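You operate a simulated robot arm through the tools that you are given. There is no shell and no other tool.

You run a simulated robot arm. Do the job below in one go: nothing can be reset, and whatever is moved stays where it is left.

JOB
Slide the blue pane from the felt mat into bay G34, then close both sliding battens and lock them.
Fine: slide it home; each batten goes up to the glass before its knob is locked.

The check looks at the end state, three seconds after you hand in, the way a careful person would. Anything else that was tipped, shoved, dropped, spilled or broken makes it a failure.

ROBOT AND FRAMES
A 6-joint arm with a fingered hand, fixed in place. Base frame: the origin is on the floor under the middle of its stand, x ahead of it, y to its left, z up; the work surface is at about z = 920. Readings come in mm, rad, newtons and seconds.
With the tool pointing down near the work surface it reaches from about 420 to 960 mm from the base axis. Its first joint turns from -2.897 to 2.897 rad. Payload 5 kg.
The tool frame sits at the grasp point between the pads (the TCP): z along the fingers, y along the line on which they close. The tips reach 37 mm beyond it. The gripper opens to 124 mm; its body begins 43 mm behind the TCP. The gripper is a hand of 3 fingers: y runs from the thumb to the fingers, the wrist lies at [-21, -125, -215] in the tool frame, and closing takes about 1.5 s.
Orientation is told as [roll, pitch, yaw] about the base's x, y, z axes, in that order, counted from this pose: with the fingers straight down and the wrist toward the robot, the tool's x, y and z point along [0, 1, 0], [1, 0, 0] and [0, 0, -1] of the base frame.

CONTROLS
- The arm moves only by the tool arm_command. Its argument "increments" is text: rows parted by semicolons, each of 6 numbers parted by spaces: the shift along the tool's x, y, z in mm, then the turn, a rotation vector about the tool's x, y, z in rad. In form: tx ty tz ax ay az; .... A call has 1 to 20 rows; each row is the pose to reach, as a shift and turn from the pose commanded when the call began, along the tool's axes at that moment. "grip" is the gripper command, from -1 (shut) to 1 (fully open), values between in proportion, set as the call begins (left out, the last holds). Each row takes 0.2 s and may step no farther than 50 mm and 0.15 rad from the row before; otherwise, or with a gripper value out of range, the whole call is refused. A pose out of reach is approached as far as the arm can. The call stops where the force on the tool passes 40 N (or 10 N more than at its start, if that is more) or the arm is blocked; 0.2 s more then pass. The fingers move at their own pace (about 72 mm/s each) and stop on an object; they squeeze with about 30 N. The grip force told is the motor's: it shows also when the fingers shut on nothing. Time passes only in rows, and 0.2 s behind the last, so rows that repeat a pose let the fingers close. It gives the time, the measured TCP pose, the force on the tool (base axes), the opening and the grip force at its end, in the units of the frame above (readings bear some noise), with the torque about the TCP (base axes, N m) and any sound that the robot's microphone picked up, and new pictures: "views" is both (left out), scene, wrist or none.
- Cameras (640 x 400 px; columns grow to the right, rows downward): "scene" is fixed at [404.1, -639.8, 1647.9]; the picture's right is [0.94, -0.33, 0.00], its down [-0.17, -0.49, -0.85] and it looks along [0.28, 0.80, -0.52] (base axes); focal length 353 px, centre (320, 200). "wrist" rides on the gripper at [72, -104, -154] in the tool frame; the picture's right is [-0.83, 0.26, -0.49], its down [-0.51, -0.72, 0.47] and it looks along [-0.23, 0.64, 0.73] (tool axes); focal length 243 px, centre (320, 200). There is no depth. A picture from a camera that has moved, and an enlarged one, comes with that camera's place and axes in the base frame and with its lens. The place of the scene camera against the robot may be out by one fixed shift of up to 18 mm in any direction.
- finger_targets(index, middle, thumb_bend, thumb_turn): sets how far each is bent, from 0 (flat) to 100 (curled in); at 30 the hand is open as for a grip, at 70 the pads meet at the TCP. One left out holds its place. A second passes; each finger stops where it meets its share of the squeeze, and holds until it gets a number again. A gripper value or a shape takes the hand back. It gives what a move gives, with no picture; readings hold the bend of each and the force on the fingers (four entries, about 0 where the hand has none), thumb and palm. thumb_turn goes from beside the hand (0) to across from the fingers (100), as for a grip.
- hand_shape(shape): the hand has 3 fingers and takes this shape, open, in about a second: jaw (thumb against the fingers, like two jaws); tri (thumb and two fingers); tip (a fingertip pinch); poke (one finger out to press); point (the index stretched); flat (the hand flat); cup (the hand cupped); fist (a fist). The gripper value then closes the fingers along that shape, each until it touches; the sizes above hold for jaw. It gives what a move gives, with no picture.
- enlarge(camera, box): a new picture of the part [left, top, right, bottom] of that camera's present view, enlarged. The clock stands still meanwhile.
- hand_in(): hands the job in; it is judged then, once.

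Places have to be worked out from the pictures, the camera data and where the tool is seen. Open the gripper and draw the arm clear of the work before you hand the job in, unless the task says otherwise.

The tools are called after ">>>" as a command line: name --argument value ..., lists and objects as JSON in quotes. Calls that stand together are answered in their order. arm_command: Moves the arm, as the interface text tells. Its arguments: {"type":"object","properties":{"increments":{"type":"string"},"grip":{"type":"number"},"views":{"type":"string","enum":["both","scene","wrist","none"]}},"required":["increments"]} The other tools are called the same way: hand_shape (shape) gives the hand a shape; finger_targets (index, middle, thumb_bend, thumb_turn) moves the fingers one by one; enlarge (camera, box) takes an enlarged picture of a part of a camera's view; hand_in () hands the job in.

At the start:

```text
time: 0.0
position: [512.2, 539.9, 1186.0]
ee_rot: [0.001, 0.0, 0.0]
contact_force: [0.2, 0.7, 0.5]
wrist_torque: [0.01, 0.01, 0.02]
width: 123.5
gripper_force: 0.0
shape: jaw
bend: [30.0, 30.0, 30.0, 98.0]
finger forces: [0.1, 0.0, 0.0, 0.0, 0.0, 0.0]
```

scene: 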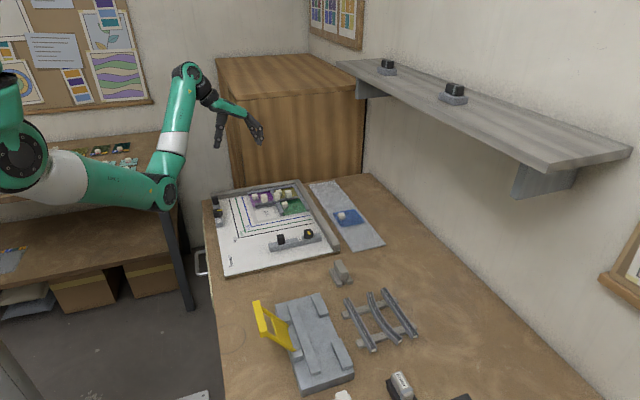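
wrist: 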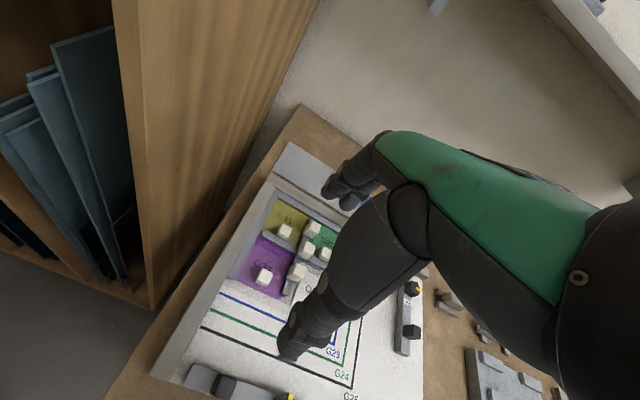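

The scene shows a board with coloured panes, and a felt mat with the blue pane beside it. I'll enlarge both views to read the details before moving.

>>> enlarge --camera "scene" --box '[200, 170, 400, 290]'

>>> enlarge --camera "wrist" --box '[140, 120, 460, 400]'

>>> enlarge --camera "scene" --box '[200, 175, 300, 235]'

>>> enlarge --camera "scene" --box '[260, 180, 400, 260]'

```text
3.20 times, centred on (300, 230) of scene
camera zoom: at [404.1, -639.8, 1647.9], right [0.94, -0.33, 0.0], down [-0.17, -0.49, -0.85], along [0.28, 0.8, -0.52], focal length 1129 px, centre (384, 104)
```

zoom: 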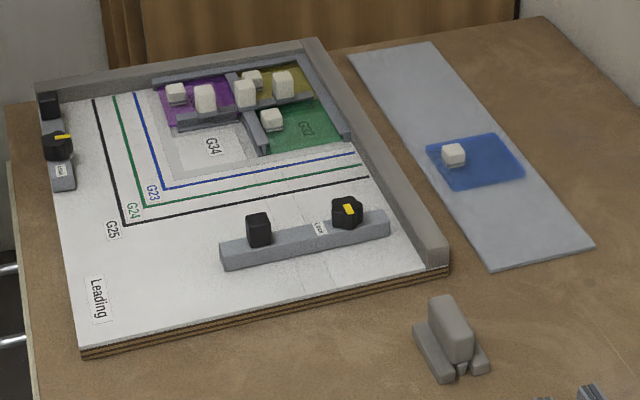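

```text
1.43 times, centred on (300, 260) of wrist
camera zoom: at [409.2, 612.0, 1338.9], right [0.26, -0.83, 0.49], down [-0.72, -0.51, -0.47], along [0.64, -0.23, -0.73], focal length 347 px, centre (349, 114)
```

zoom: 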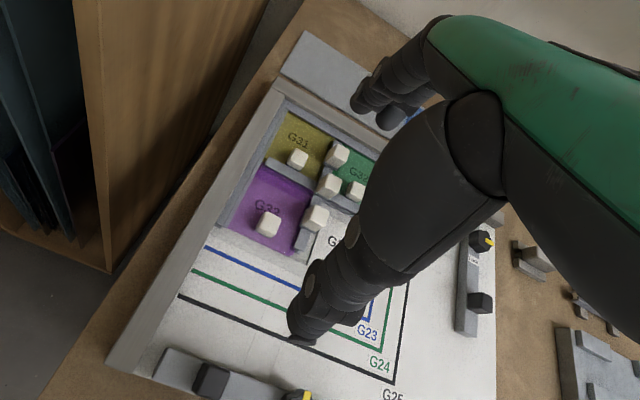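

```text
6.40 times, centred on (250, 205) of scene
camera zoom: at [404.1, -639.8, 1647.9], right [0.94, -0.33, 0.0], down [-0.17, -0.49, -0.85], along [0.28, 0.8, -0.52], focal length 2257 px, centre (768, 168)
```

zoom: 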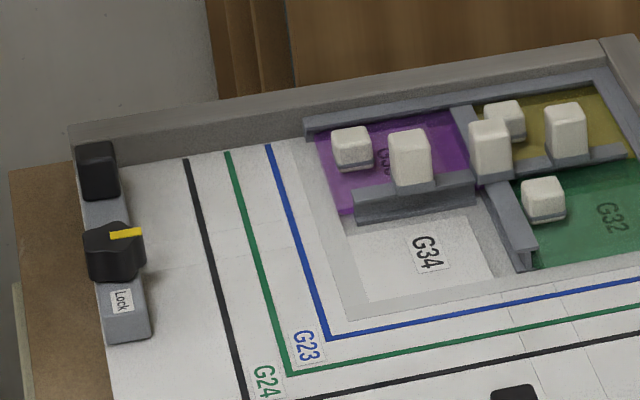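

```text
4.57 times, centred on (330, 220) of scene
camera zoom: at [404.1, -639.8, 1647.9], right [0.94, -0.33, 0.0], down [-0.17, -0.49, -0.85], along [0.28, 0.8, -0.52], focal length 1612 px, centre (274, 109)
```

zoom: 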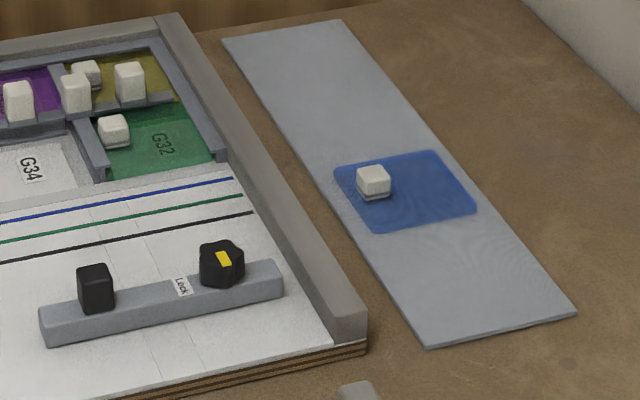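

The pane sits on the mat at about (855, 326), with its knob off-centre near (830, 333). The board spans roughly x 397–750 and y 150–590. I'll move the hand sideways, staying high, so the wrist camera can see the bay.

>>> arm_command --increments "-48 13 -2 0 0 0; -96 26 -4 0 0 0; -144 39 -6 0 0 0; -192 52 -8 0 0 0; -241 66 -10 0 0 0; -241 66 -10 0 0 0" --views "wrist"

```text
refused: row 5 steps farther than a row can; nothing moved
```

The last step was just over the 50 mm limit, so I'll repeat the move with smaller steps.

>>> arm_command --increments "-40 11 -2 0 0 0; -80 22 -4 0 0 0; -120 33 -6 0 0 0; -160 44 -8 0 0 0; -200 55 -9 0 0 0; -240 66 -10 0 0 0; -240 66 -10 0 0 0" --views "wrist"

```text
time: 1.6
position: [599.5, 308.6, 1168.8]
ee_rot: [0.0, -0.003, 0.003]
contact_force: [0.4, 0.0, -0.8]
wrist_torque: [0.02, 0.03, -0.02]
width: 123.5
gripper_force: 0.0
shape: jaw
bend: [30.0, 30.0, 30.0, 98.0]
finger forces: [0.0, 0.1, 0.1, 0.1, 0.1, 0.0]
out of reach, approached as far as the arm can: row 2, 3, 4, 5, 6, 7
camera wrist: at [495.1, 379.2, 1321.2], right [0.26, -0.83, 0.49], down [-0.72, -0.51, -0.47], along [0.64, -0.23, -0.73], focal length 243 px, centre (320, 200)
```

wrist: 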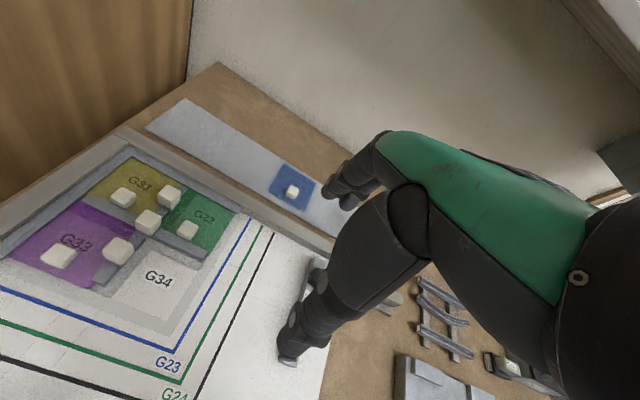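

The arm stopped at (600, 309, 1169), a little short of the target. I'll enlarge the bay and the pane in this view.

>>> enlarge --camera "wrist" --box '[0, 140, 280, 360]'

>>> enlarge --camera "wrist" --box '[60, 170, 220, 300]'

>>> enlarge --camera "wrist" --box '[220, 140, 380, 240]'

```text
1.82 times, centred on (140, 250) of wrist
camera zoom: at [495.1, 379.2, 1321.2], right [0.26, -0.83, 0.49], down [-0.72, -0.51, -0.47], along [0.64, -0.23, -0.73], focal length 441 px, centre (647, 109)
```

zoom: 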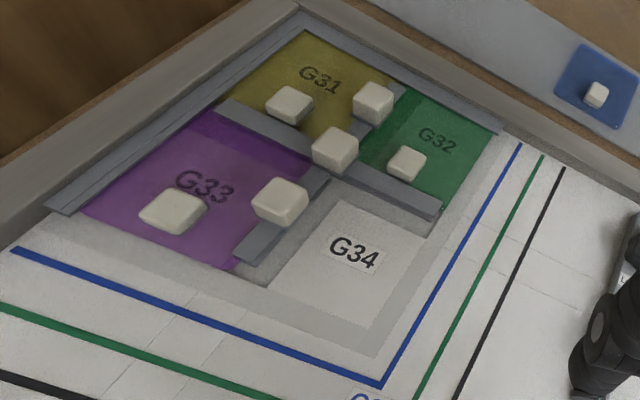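

```text
3.08 times, centred on (140, 235) of wrist
camera zoom: at [495.1, 379.2, 1321.2], right [0.26, -0.83, 0.49], down [-0.72, -0.51, -0.47], along [0.64, -0.23, -0.73], focal length 746 px, centre (874, 92)
```

zoom: 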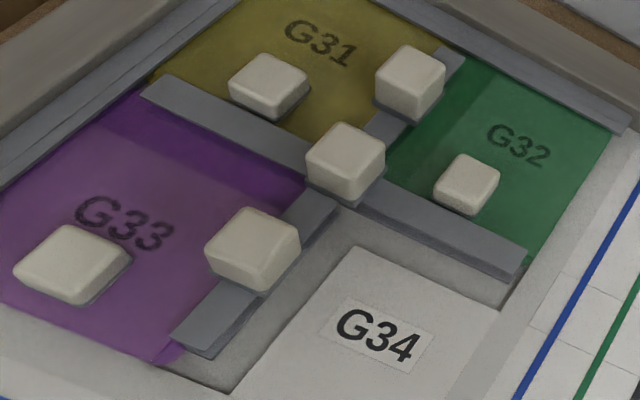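

```text
4.00 times, centred on (300, 190) of wrist
camera zoom: at [495.1, 379.2, 1321.2], right [0.26, -0.83, 0.49], down [-0.72, -0.51, -0.47], along [0.64, -0.23, -0.73], focal length 970 px, centre (400, 240)
```

zoom: 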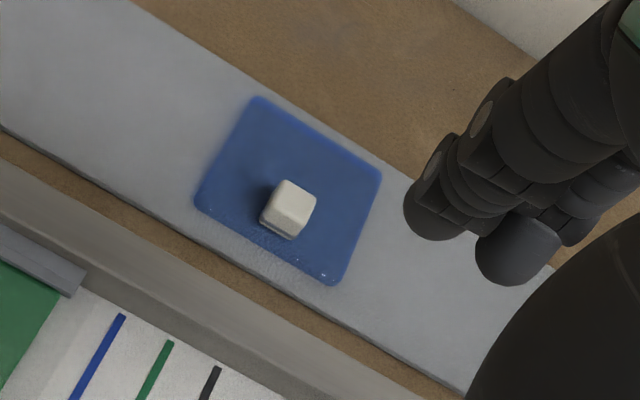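

The bay is open toward −x and −y, with cames on its +x and +y sides, so the pane has to slide in toward +x/+y. Next I'll look closely at the two battens, their knobs and the "Lock" labels.

>>> enlarge --camera "scene" --box '[264, 224, 328, 264]'

>>> enlarge --camera "scene" --box '[200, 190, 248, 234]'

>>> enlarge --camera "scene" --box '[240, 180, 312, 225]'

>>> enlarge --camera "scene" --box '[200, 230, 300, 290]'

```text
10.00 times, centred on (296, 244) of scene
camera zoom: at [404.1, -639.8, 1647.9], right [0.94, -0.33, 0.0], down [-0.17, -0.49, -0.85], along [0.28, 0.8, -0.52], focal length 3527 px, centre (560, -240)
```

zoom: 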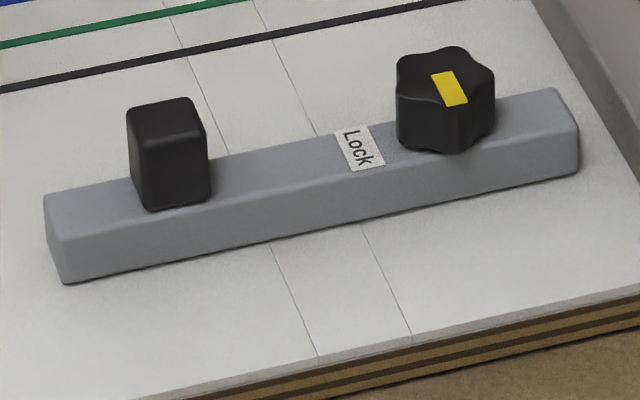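

```text
9.09 times, centred on (224, 212) of scene
camera zoom: at [404.1, -639.8, 1647.9], right [0.94, -0.33, 0.0], down [-0.17, -0.49, -0.85], along [0.28, 0.8, -0.52], focal length 3206 px, centre (1193, 91)
```

zoom: 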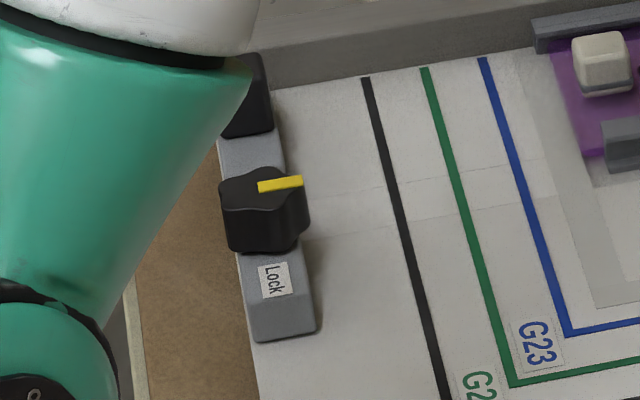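

```text
8.89 times, centred on (276, 202) of scene
camera zoom: at [404.1, -639.8, 1647.9], right [0.94, -0.33, 0.0], down [-0.17, -0.49, -0.85], along [0.28, 0.8, -0.52], focal length 3135 px, centre (711, 178)
```

zoom: 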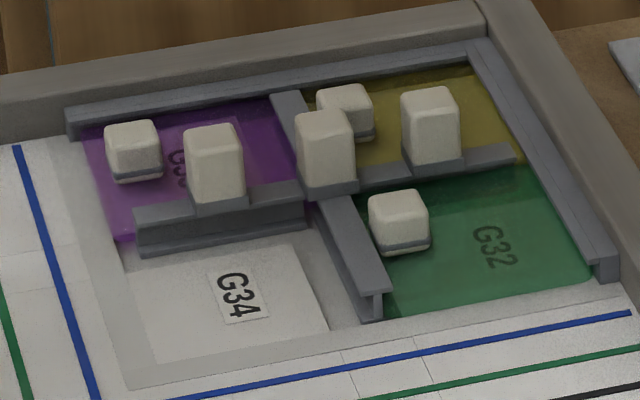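

```text
6.40 times, centred on (250, 260) of scene
camera zoom: at [404.1, -639.8, 1647.9], right [0.94, -0.33, 0.0], down [-0.17, -0.49, -0.85], along [0.28, 0.8, -0.52], focal length 2257 px, centre (768, -184)
```

zoom: 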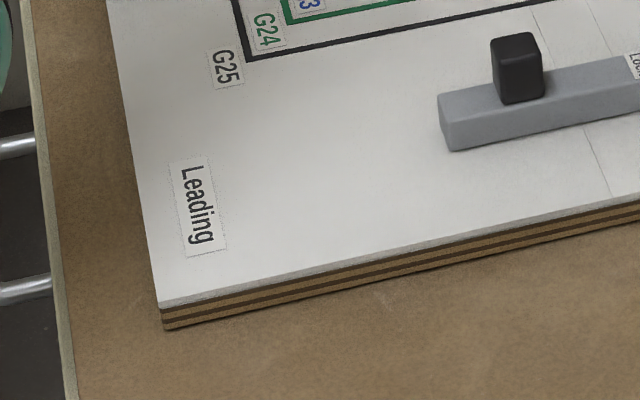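

Turning each knob 90° clockwise would point its yellow mark at its "Lock" label. The cames are H-sections, so the pane edges go into their channels. I'll descend 50 mm as a test, because I need to know which pose the increments count from.

>>> arm_command --increments "0 0 25 0 0 0; 0 0 50 0 0 0; 0 0 50 0 0 0" --views "wrist"

```text
time: 2.4
position: [600.1, 306.8, 1115.3]
ee_rot: [0.0, 0.0, 0.0]
contact_force: [0.4, -0.2, -0.5]
wrist_torque: [0.0, -0.05, 0.0]
width: 123.7
gripper_force: 0.0
shape: jaw
bend: [30.0, 30.0, 30.0, 98.0]
finger forces: [0.0, 0.0, 0.1, 0.1, 0.0, 0.0]
camera wrist: at [496.5, 379.0, 1269.4], right [0.26, -0.83, 0.49], down [-0.72, -0.51, -0.47], along [0.64, -0.23, -0.73], focal length 243 px, centre (320, 200)
```

wrist: 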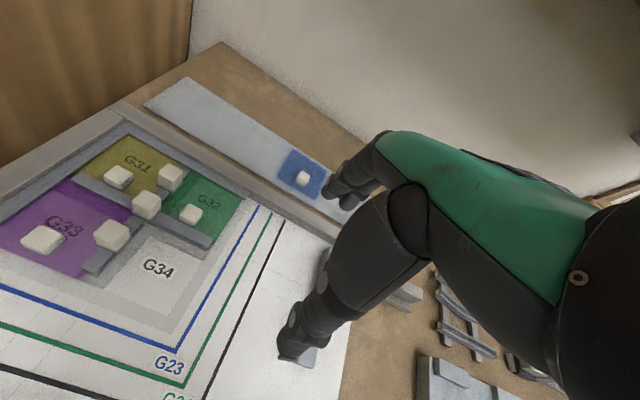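

Increments count from about the achieved pose, so the 50 mm descent landed as expected. I'll go lower, with the tips staying above 1000, for a closer view of the bay.

>>> arm_command --increments "-10 -4 38 0 0 0; -22 -8 75 0 0 0; -22 -8 75 0 0 0" --views "wrist"

>>> enlarge --camera "wrist" --box '[0, 150, 280, 325]'

>>> enlarge --camera "wrist" --box '[60, 190, 240, 310]'

```text
time: 3.2
position: [593.3, 283.1, 1041.6]
ee_rot: [0.0, 0.001, -0.001]
contact_force: [0.0, 0.1, -0.3]
wrist_torque: [-0.03, 0.0, -0.01]
width: 123.6
gripper_force: 0.0
shape: jaw
bend: [30.0, 30.0, 30.0, 98.0]
finger forces: [0.1, 0.0, 0.0, 0.1, 0.0, 0.0]
camera wrist: at [489.7, 356.0, 1195.0], right [0.26, -0.83, 0.49], down [-0.72, -0.51, -0.47], along [0.64, -0.23, -0.73], focal length 243 px, centre (320, 200)
```

wrist: 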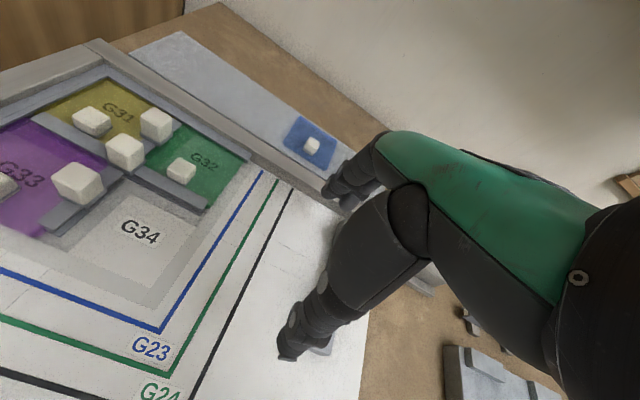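

```text
2.29 times, centred on (140, 238) of wrist
camera zoom: at [489.7, 356.0, 1195.0], right [0.26, -0.83, 0.49], down [-0.72, -0.51, -0.47], along [0.64, -0.23, -0.73], focal length 555 px, centre (731, 114)
```

zoom: 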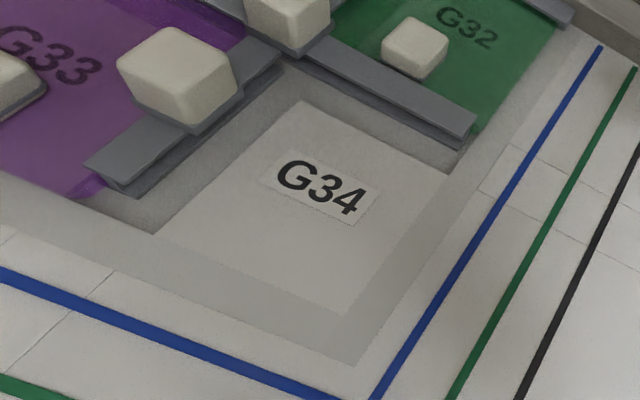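

```text
3.33 times, centred on (150, 250) of wrist
camera zoom: at [489.7, 356.0, 1195.0], right [0.26, -0.83, 0.49], down [-0.72, -0.51, -0.47], along [0.64, -0.23, -0.73], focal length 809 px, centre (887, 33)
```

zoom: 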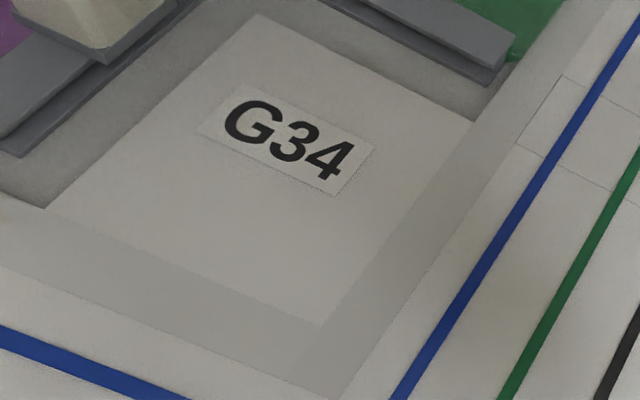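

The view is much closer now. I'll enlarge the ends of both cames to read the channel profile and its height.

>>> enlarge --camera "wrist" --box '[150, 160, 246, 220]'

>>> enlarge --camera "wrist" --box '[20, 190, 116, 250]'

>>> enlarge --camera "scene" --box '[264, 195, 296, 220]'

>>> enlarge --camera "scene" --box '[245, 192, 277, 217]'

```text
6.67 times, centred on (198, 190) of wrist
camera zoom: at [489.7, 356.0, 1195.0], right [0.26, -0.83, 0.49], down [-0.72, -0.51, -0.47], along [0.64, -0.23, -0.73], focal length 1618 px, centre (1133, 267)
```

zoom: 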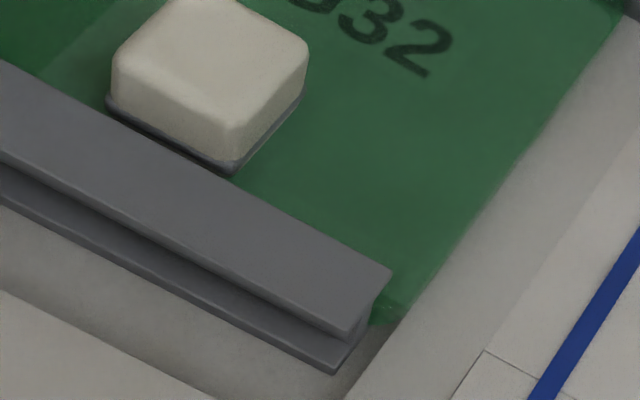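

```text
6.67 times, centred on (68, 220) of wrist
camera zoom: at [489.7, 356.0, 1195.0], right [0.26, -0.83, 0.49], down [-0.72, -0.51, -0.47], along [0.64, -0.23, -0.73], focal length 1618 px, centre (2000, 67)
```

zoom: 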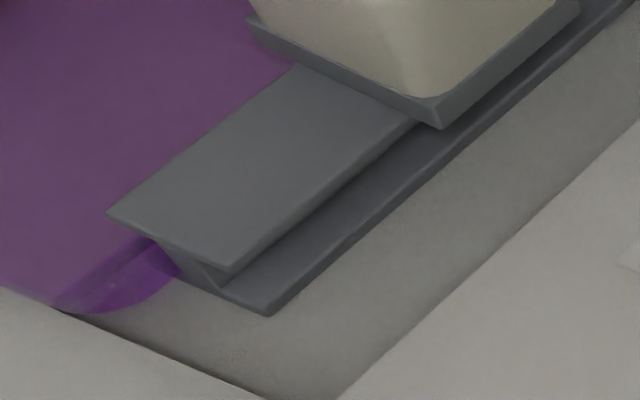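

```text
16.00 times, centred on (280, 208) of scene
camera zoom: at [404.1, -639.8, 1647.9], right [0.94, -0.33, 0.0], down [-0.17, -0.49, -0.85], along [0.28, 0.8, -0.52], focal length 5643 px, centre (960, 80)
```

zoom: 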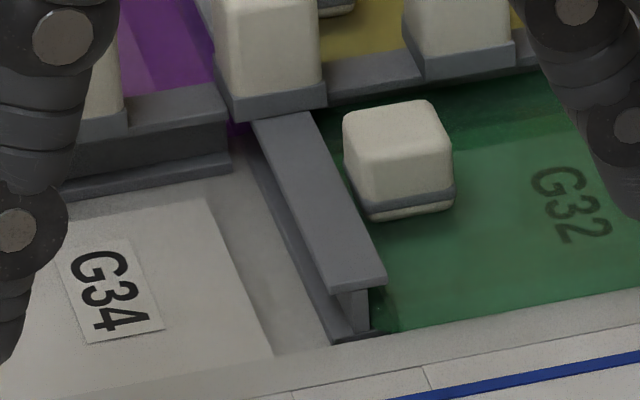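

```text
16.00 times, centred on (261, 204) of scene
camera zoom: at [404.1, -639.8, 1647.9], right [0.94, -0.33, 0.0], down [-0.17, -0.49, -0.85], along [0.28, 0.8, -0.52], focal length 5643 px, centre (1264, 128)
```

zoom: 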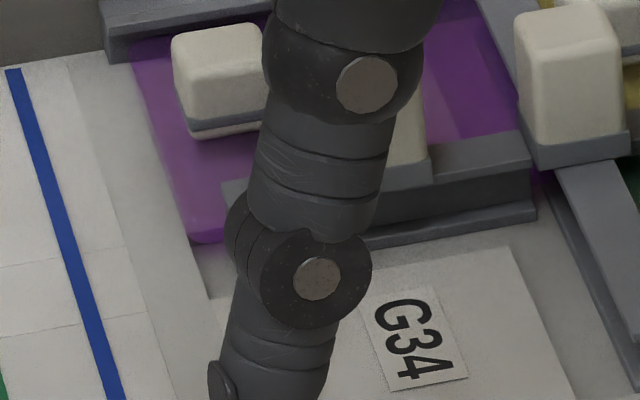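

The bay pad looks level with the lower flange, and the came is about 11 mm high with its upper flange overhanging roughly 6 mm. Home would put the pane at about x 530–618, y 389–477. Next I'll look at the blue pane from closer, rising a little as I cross the fence.

>>> arm_command --increments "-8 36 -20 0 0 0; -16 76 -35 0 0 0; -26 116 -39 0 0 0; -36 156 -39 0 0 0; -46 196 -39 0 0 0; -56 236 -39 0 0 0; -56 236 -39 0 0 0" --views "both"

>>> enlarge --camera "wrist" --box '[130, 170, 290, 290]'

```text
time: 4.8
position: [827.0, 230.2, 1080.6]
ee_rot: [0.0, -0.002, 0.001]
contact_force: [-0.1, 0.6, -0.9]
wrist_torque: [-0.02, -0.03, 0.0]
width: 123.8
gripper_force: 0.0
shape: jaw
bend: [30.0, 30.0, 30.0, 98.0]
finger forces: [0.1, 0.1, 0.0, 0.0, 0.0, 0.0]
camera wrist: at [723.7, 302.0, 1234.9], right [0.26, -0.83, 0.49], down [-0.72, -0.51, -0.47], along [0.64, -0.23, -0.73], focal length 243 px, centre (320, 200)
```

scene: 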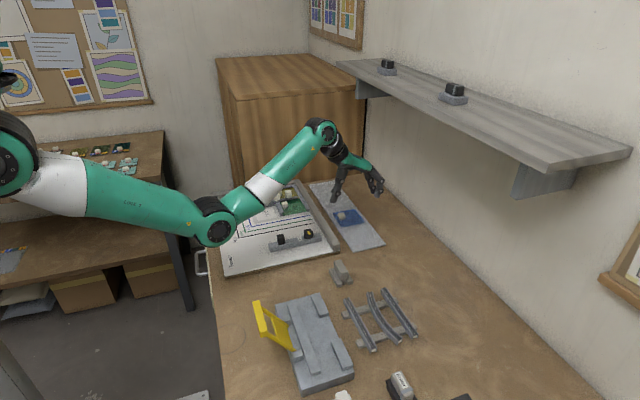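
wrist: 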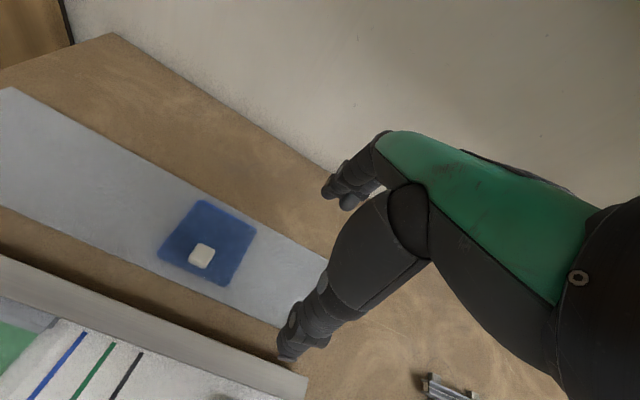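

```text
3.33 times, centred on (210, 230) of wrist
camera zoom: at [723.7, 302.0, 1234.9], right [0.26, -0.83, 0.49], down [-0.72, -0.51, -0.47], along [0.64, -0.23, -0.73], focal length 809 px, centre (687, 100)
```

zoom: 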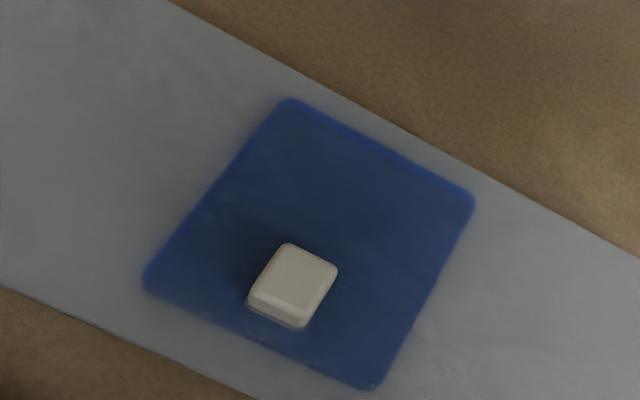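

The pane spans about x 804–887 and y 276–359, square to the axes, with its knob near (820.5, 318). The scene camera therefore reads about (+10, +8) mm off. The hand is clear here, so I'll try the fingertip-pinch shape to see its footprint.

>>> hand_shape --shape "tip"

>>> arm_command --increments "0 0 0 0 0 0" --views "both"

>>> enlarge --camera "scene" --box '[300, 110, 420, 230]'

```text
time: 5.7
position: [826.7, 230.3, 1081.8]
ee_rot: [-0.001, -0.001, -0.001]
contact_force: [1.1, 0.1, 0.3]
wrist_torque: [-0.02, -0.01, 0.0]
width: 123.7
gripper_force: 0.0
shape: tip
bend: [30.0, 98.0, 30.0, 98.0]
finger forces: [0.0, 0.0, 0.0, 0.2, 0.1, 0.1]
```

```text
time: 6.1
position: [826.9, 228.9, 1081.7]
ee_rot: [-0.001, 0.001, 0.001]
contact_force: [-0.2, 1.3, 0.1]
wrist_torque: [0.01, -0.02, 0.03]
width: 124.0
gripper_force: 0.0
shape: tip
bend: [30.0, 98.0, 30.0, 98.0]
finger forces: [0.1, 0.0, 0.0, 0.1, 0.1, 0.0]
camera wrist: at [723.3, 302.1, 1235.0], right [0.26, -0.83, 0.49], down [-0.72, -0.51, -0.47], along [0.64, -0.23, -0.73], focal length 243 px, centre (320, 200)
```

scene: 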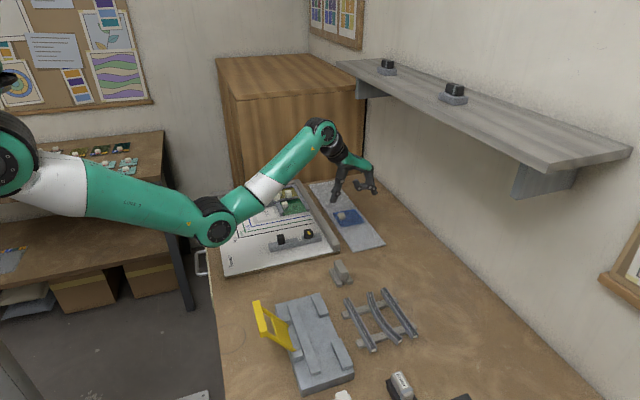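
wrist: 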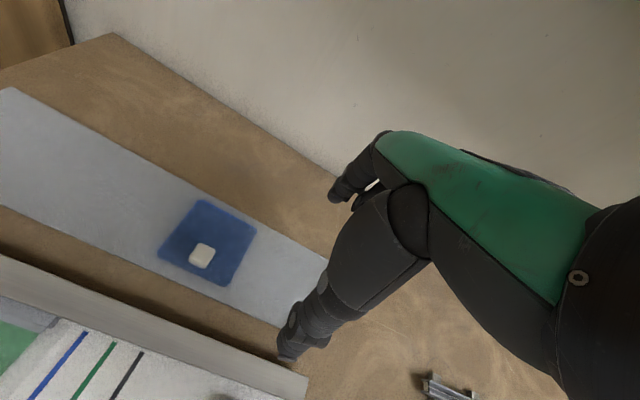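

```text
3.33 times, centred on (360, 170) of scene
camera zoom: at [404.1, -639.8, 1647.9], right [0.94, -0.33, 0.0], down [-0.17, -0.49, -0.85], along [0.28, 0.8, -0.52], focal length 1176 px, centre (187, 300)
```

zoom: 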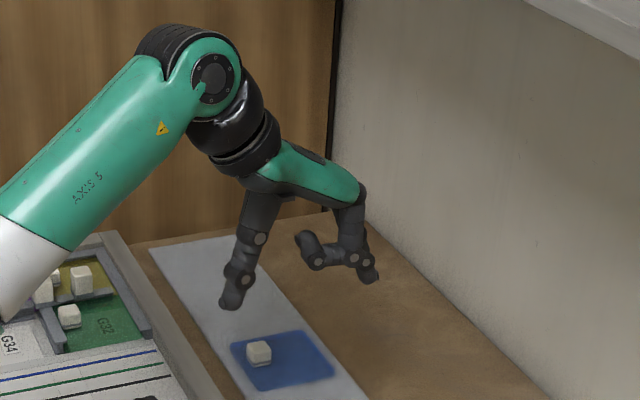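

In this shape the middle finger is curled away and only the thumb and index reach down. I'll close it in the air to see how the tips meet.

>>> arm_command --increments "0 0 0 0 0 0; 0 0 0 0 0 0; 0 0 0 0 0 0; 0 0 0 0 0 0; 0 0 0 0 0 0; 0 0 0 0 0 0; 0 0 0 0 0 0; 0 0 0 0 0 0" --grip -1 --views "wrist"

>>> enlarge --camera "scene" --box '[320, 140, 400, 220]'

>>> enlarge --camera "wrist" --box '[240, 130, 440, 380]'

```text
time: 7.9
position: [825.9, 229.4, 1081.8]
ee_rot: [0.0, 0.001, 0.0]
contact_force: [0.1, -0.3, 0.2]
wrist_torque: [0.02, 0.01, -0.01]
width: 0.1
gripper_force: 30.0
shape: tip
bend: [70.0, 100.0, 60.0, 100.0]
finger forces: [0.0, 0.0, 0.1, 0.0, 0.0, 0.0]
camera wrist: at [723.3, 302.1, 1235.0], right [0.26, -0.83, 0.49], down [-0.72, -0.51, -0.47], along [0.64, -0.23, -0.73], focal length 243 px, centre (320, 200)
```

wrist: 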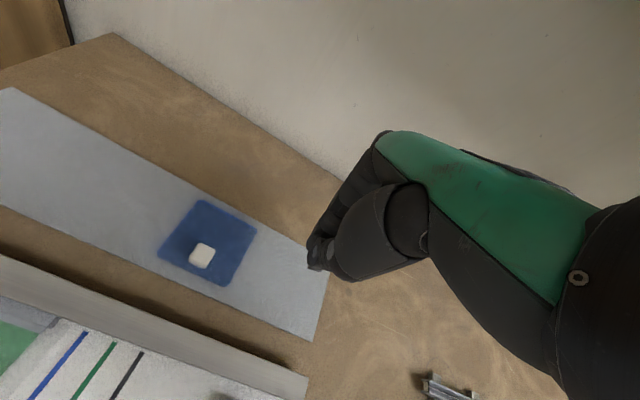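

```text
5.00 times, centred on (360, 180) of scene
camera zoom: at [404.1, -639.8, 1647.9], right [0.94, -0.33, 0.0], down [-0.17, -0.49, -0.85], along [0.28, 0.8, -0.52], focal length 1763 px, centre (120, 300)
```

zoom: 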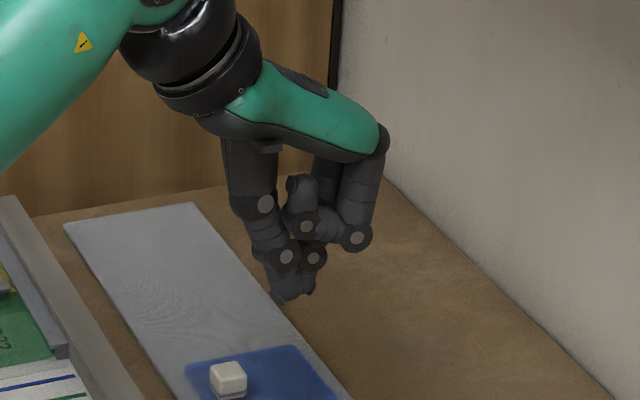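

```text
1.60 times, centred on (340, 255) of wrist
camera zoom: at [723.3, 302.1, 1235.0], right [0.26, -0.83, 0.49], down [-0.72, -0.51, -0.47], along [0.64, -0.23, -0.73], focal length 388 px, centre (288, 112)
```

zoom: 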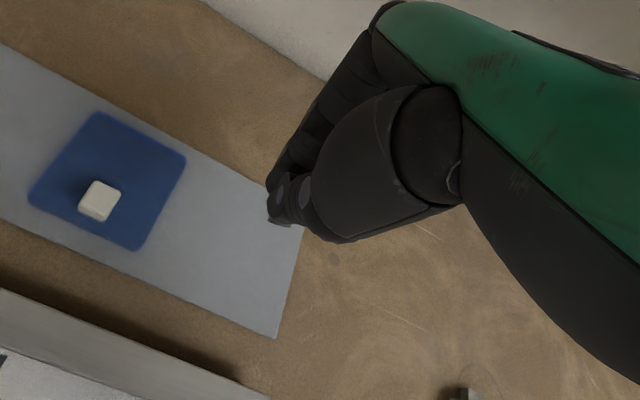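

The tips meet about 30–37 mm below the TCP with the last links nearly parallel, which suits a small knob. I'll enlarge the wrist view to find exactly where the pinch lies in the tool frame.

>>> enlarge --camera "wrist" --box '[280, 220, 360, 290]'

>>> enlarge --camera "scene" --box '[360, 170, 400, 210]'

>>> enlarge --camera "scene" --box '[355, 160, 405, 210]'

```text
5.71 times, centred on (320, 255) of wrist
camera zoom: at [723.3, 302.1, 1235.0], right [0.26, -0.83, 0.49], down [-0.72, -0.51, -0.47], along [0.64, -0.23, -0.73], focal length 1386 px, centre (320, -114)
```

zoom: 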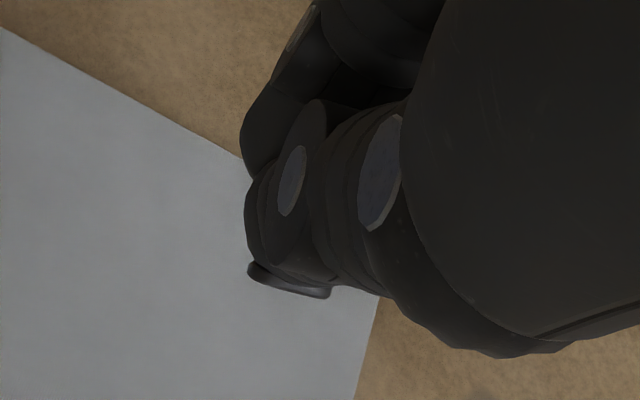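

```text
10.00 times, centred on (380, 190) of scene
camera zoom: at [404.1, -639.8, 1647.9], right [0.94, -0.33, 0.0], down [-0.17, -0.49, -0.85], along [0.28, 0.8, -0.52], focal length 3527 px, centre (-280, 300)
```

zoom: 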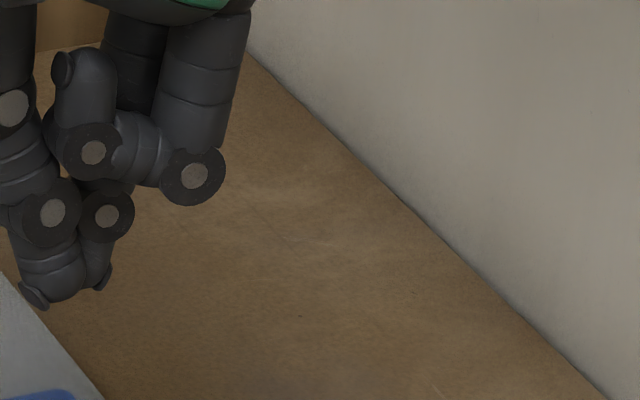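

```text
8.00 times, centred on (380, 185) of scene
camera zoom: at [404.1, -639.8, 1647.9], right [0.94, -0.33, 0.0], down [-0.17, -0.49, -0.85], along [0.28, 0.8, -0.52], focal length 2821 px, centre (-160, 320)
```

zoom: 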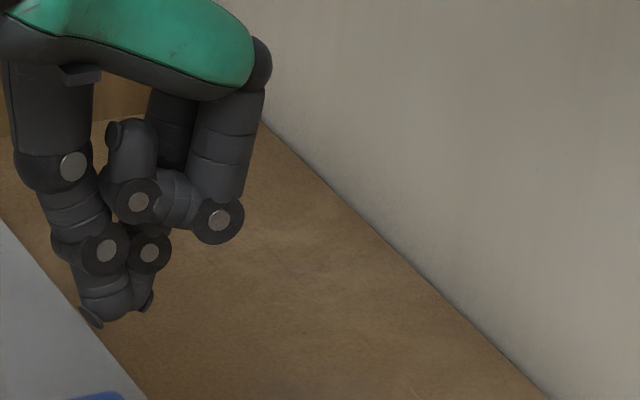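

The pinch works, but the two-finger jaw should hold the pane's heading better on a square knob. I'll switch back to jaw with about a 56 mm opening and check the footprint.

>>> hand_shape --shape "jaw"

>>> arm_command --increments "0 0 0 0 0 0; 0 0 0 0 0 0; 0 0 0 0 0 0; 0 0 0 0 0 0; 0 0 0 0 0 0" --grip -0.1 --views "both"

>>> enlarge --camera "scene" --box '[340, 150, 400, 210]'

>>> enlarge --camera "wrist" --box '[260, 160, 400, 340]'

```text
time: 8.8
position: [826.5, 230.9, 1081.0]
ee_rot: [0.001, 0.0, 0.001]
contact_force: [-0.2, 0.1, 0.3]
wrist_torque: [0.01, 0.02, 0.0]
width: 123.6
gripper_force: 0.0
shape: jaw
bend: [30.0, 30.0, 30.0, 98.0]
finger forces: [0.1, 0.0, 0.0, 0.1, 0.1, 0.0]
```

```text
time: 10.0
position: [826.1, 230.4, 1082.1]
ee_rot: [0.0, 0.001, -0.001]
contact_force: [-0.6, 0.1, 1.2]
wrist_torque: [0.03, 0.02, -0.02]
width: 56.1
gripper_force: 0.1
shape: jaw
bend: [74.0, 47.0, 71.0, 100.0]
finger forces: [0.0, 0.0, 0.1, 0.0, 0.0, 0.1]
camera wrist: at [723.3, 302.1, 1235.0], right [0.26, -0.83, 0.49], down [-0.72, -0.51, -0.47], along [0.64, -0.23, -0.73], focal length 243 px, centre (320, 200)
```

scene: 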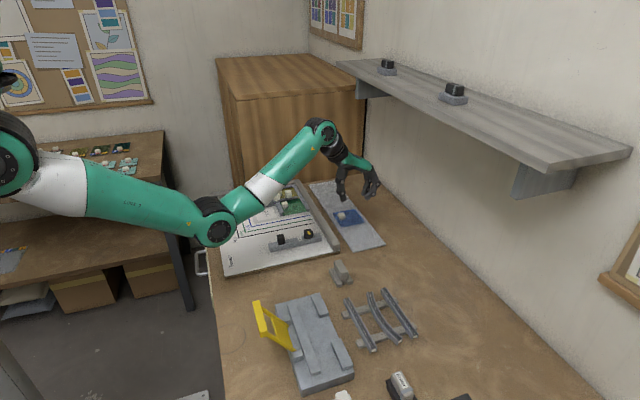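
wrist: 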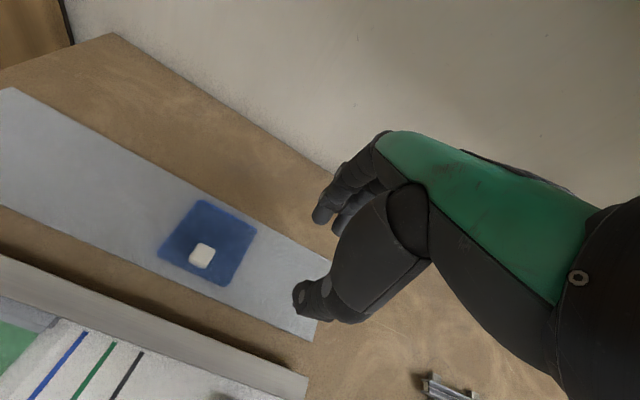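

```text
6.67 times, centred on (370, 180) of scene
camera zoom: at [404.1, -639.8, 1647.9], right [0.94, -0.33, 0.0], down [-0.17, -0.49, -0.85], along [0.28, 0.8, -0.52], focal length 2351 px, centre (-13, 333)
```

zoom: 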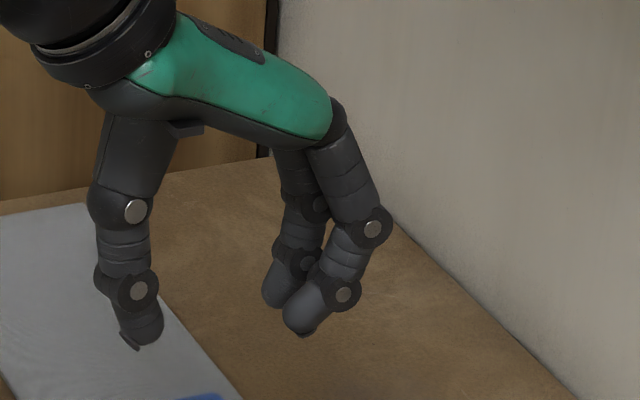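

```text
2.22 times, centred on (330, 250) of wrist
camera zoom: at [723.3, 302.1, 1235.0], right [0.26, -0.83, 0.49], down [-0.72, -0.51, -0.47], along [0.64, -0.23, -0.73], focal length 539 px, centre (298, 89)
```

zoom: 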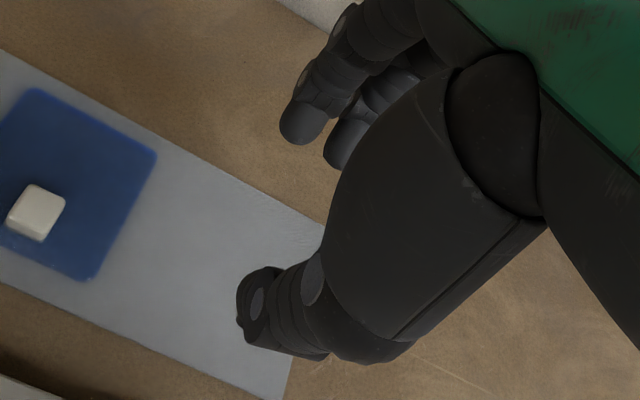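

Two fingers and a thumb give a sensible jaw at 56 mm. I'll move over the pane knob at the same height and check alignment from both cameras.

>>> arm_command --increments "30 -2 0 0 0 0; 60 -4 0 0 0 0; 88 -6 0 0 0 0; 88 -6 0 0 0 0" --views "both"

>>> enlarge --camera "scene" --box '[310, 160, 390, 240]'

>>> enlarge --camera "wrist" --box '[220, 180, 380, 320]'

```text
time: 11.0
position: [820.8, 318.0, 1081.9]
ee_rot: [0.001, 0.001, 0.0]
contact_force: [-0.1, 1.0, -0.5]
wrist_torque: [-0.01, 0.03, 0.02]
width: 56.4
gripper_force: 0.0
shape: jaw
bend: [74.0, 47.0, 71.0, 100.0]
finger forces: [0.1, 0.0, 0.0, 0.0, 0.1, 0.0]
camera wrist: at [717.9, 390.7, 1235.4], right [0.26, -0.83, 0.49], down [-0.72, -0.51, -0.47], along [0.64, -0.23, -0.73], focal length 243 px, centre (320, 200)
```

scene: 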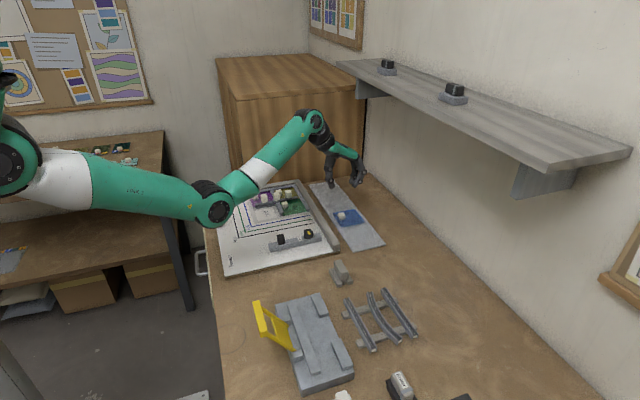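
wrist: 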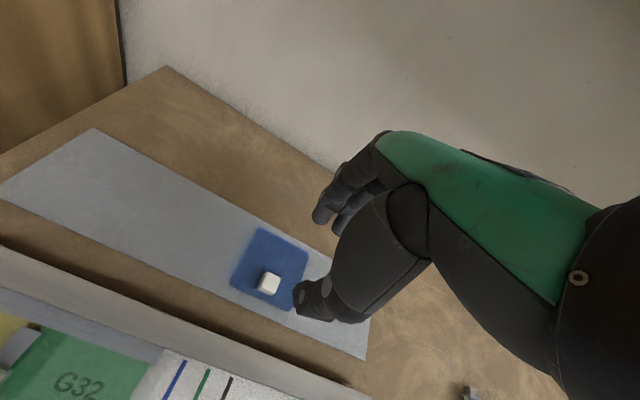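

```text
5.00 times, centred on (350, 200) of scene
camera zoom: at [404.1, -639.8, 1647.9], right [0.94, -0.33, 0.0], down [-0.17, -0.49, -0.85], along [0.28, 0.8, -0.52], focal length 1763 px, centre (170, 200)
```

zoom: 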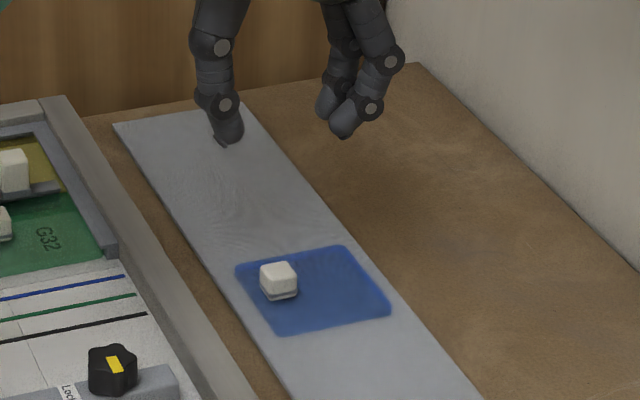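

```text
2.86 times, centred on (300, 250) of wrist
camera zoom: at [717.9, 390.7, 1235.4], right [0.26, -0.83, 0.49], down [-0.72, -0.51, -0.47], along [0.64, -0.23, -0.73], focal length 693 px, centre (377, 57)
```

zoom: 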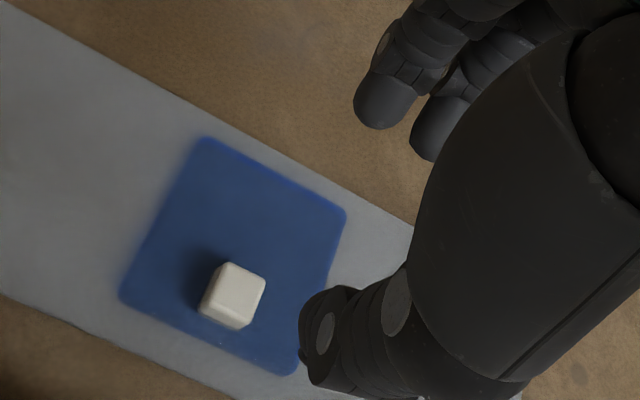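

The knob is within a couple of mm of the TCP line, at about (820, 320). I'll go down to z≈1003, stopping well above the glass, and look again.

>>> arm_command --increments "1 0 30 0 0 0; 2 -1 60 0 0 0; 2 -1 78 0 0 0; 2 -1 78 0 0 0" --views "both"

>>> enlarge --camera "scene" --box '[315, 180, 375, 230]'

>>> enlarge --camera "wrist" --box '[250, 180, 390, 320]'

```text
time: 12.0
position: [820.8, 321.3, 1002.8]
ee_rot: [-0.002, 0.001, 0.0]
contact_force: [0.7, -0.9, 0.0]
wrist_torque: [0.02, -0.01, -0.01]
width: 56.1
gripper_force: 0.1
shape: jaw
bend: [74.0, 47.0, 71.0, 100.0]
finger forces: [0.1, 0.0, 0.0, 0.0, 0.1, 0.0]
camera wrist: at [717.8, 391.9, 1155.5], right [0.26, -0.83, 0.49], down [-0.72, -0.51, -0.47], along [0.64, -0.23, -0.73], focal length 243 px, centre (320, 200)
```

scene: 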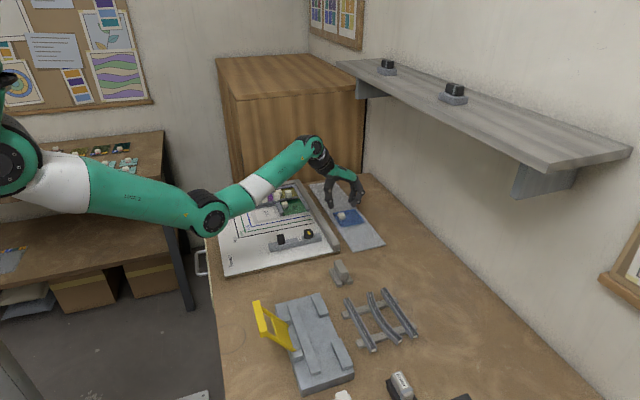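
wrist: 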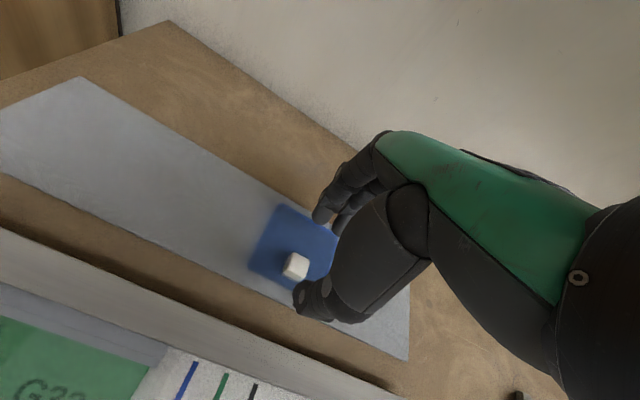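

```text
8.00 times, centred on (345, 205) of scene
camera zoom: at [404.1, -639.8, 1647.9], right [0.94, -0.33, 0.0], down [-0.17, -0.49, -0.85], along [0.28, 0.8, -0.52], focal length 2821 px, centre (120, 160)
```

zoom: 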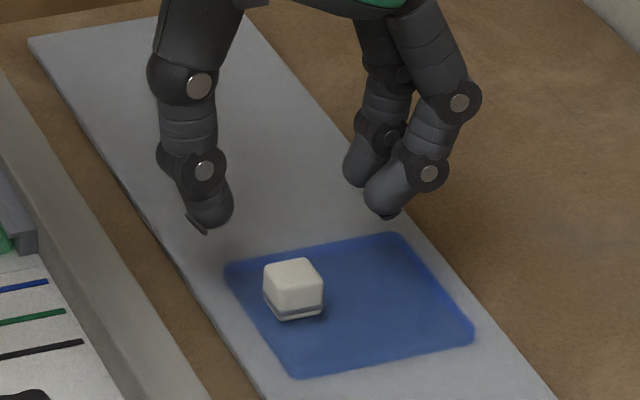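

```text
2.86 times, centred on (320, 250) of wrist
camera zoom: at [717.8, 391.9, 1155.5], right [0.26, -0.83, 0.49], down [-0.72, -0.51, -0.47], along [0.64, -0.23, -0.73], focal length 693 px, centre (320, 57)
```

zoom: 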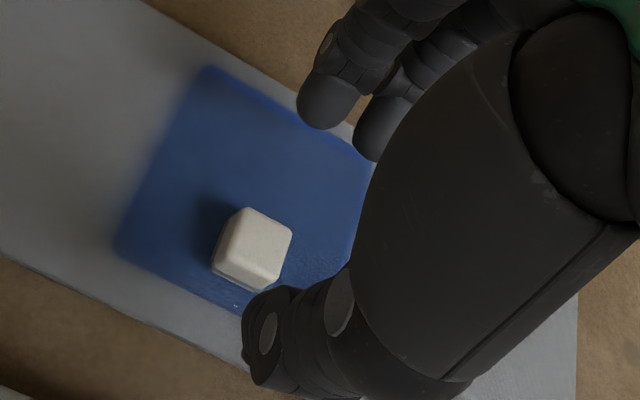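

The knob sits between thumb and fingers. By my estimate the tips are about 47 mm above the glass, so they reach 28–29 mm below the TCP. I'll narrow the opening to about 42 mm and check how the tip height changes before descending.

>>> arm_command --increments "0 0 10 0 0 0; 0 0 20 0 0 0; 0 0 20 0 0 0; 0 0 20 0 0 0" --grip -0.32 --views "wrist"

>>> enlarge --camera "scene" --box '[315, 180, 375, 230]'

>>> enlarge --camera "wrist" --box '[250, 180, 390, 320]'

```text
time: 13.0
position: [821.7, 320.3, 981.4]
ee_rot: [0.0, 0.0, 0.0]
contact_force: [0.0, 0.5, 0.6]
wrist_torque: [-0.02, -0.05, -0.01]
width: 42.8
gripper_force: 0.1
shape: jaw
bend: [74.0, 52.0, 73.0, 100.0]
finger forces: [0.1, 0.1, 0.0, 0.0, 0.0, 0.1]
camera wrist: at [717.3, 391.9, 1135.3], right [0.26, -0.83, 0.49], down [-0.72, -0.51, -0.47], along [0.64, -0.23, -0.73], focal length 243 px, centre (320, 200)
```

wrist: 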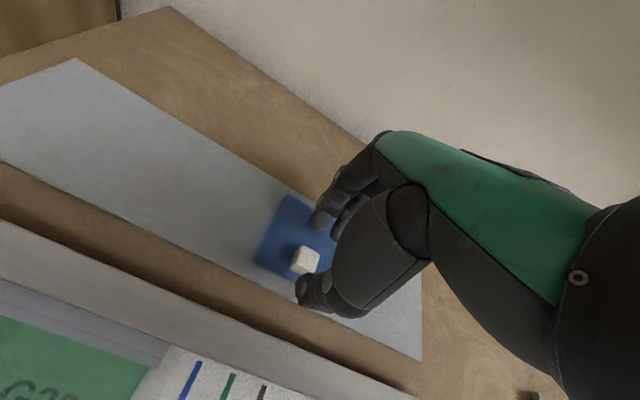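

```text
8.00 times, centred on (345, 205) of scene
camera zoom: at [404.1, -639.8, 1647.9], right [0.94, -0.33, 0.0], down [-0.17, -0.49, -0.85], along [0.28, 0.8, -0.52], focal length 2821 px, centre (120, 160)
```

zoom: 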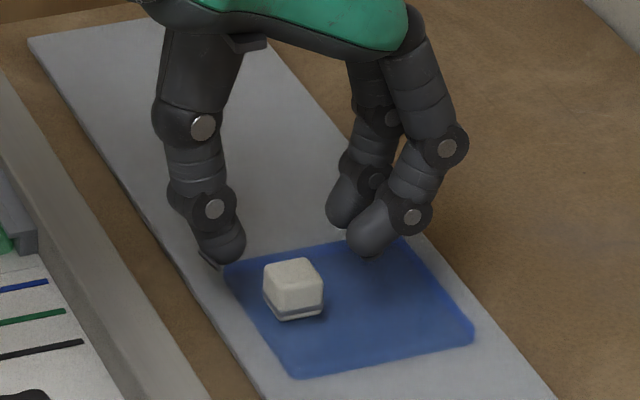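

```text
2.86 times, centred on (320, 250) of wrist
camera zoom: at [717.3, 391.9, 1135.3], right [0.26, -0.83, 0.49], down [-0.72, -0.51, -0.47], along [0.64, -0.23, -0.73], focal length 693 px, centre (320, 57)
```

zoom: 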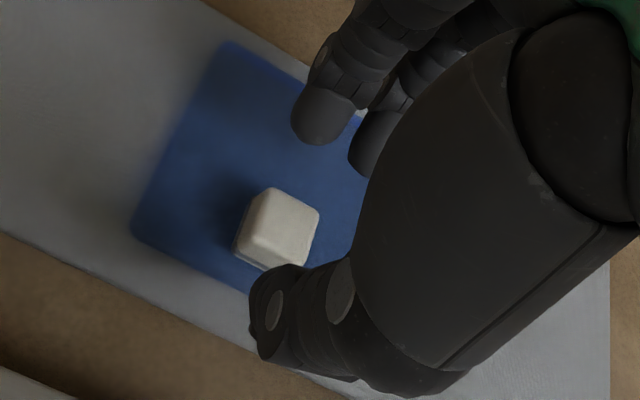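

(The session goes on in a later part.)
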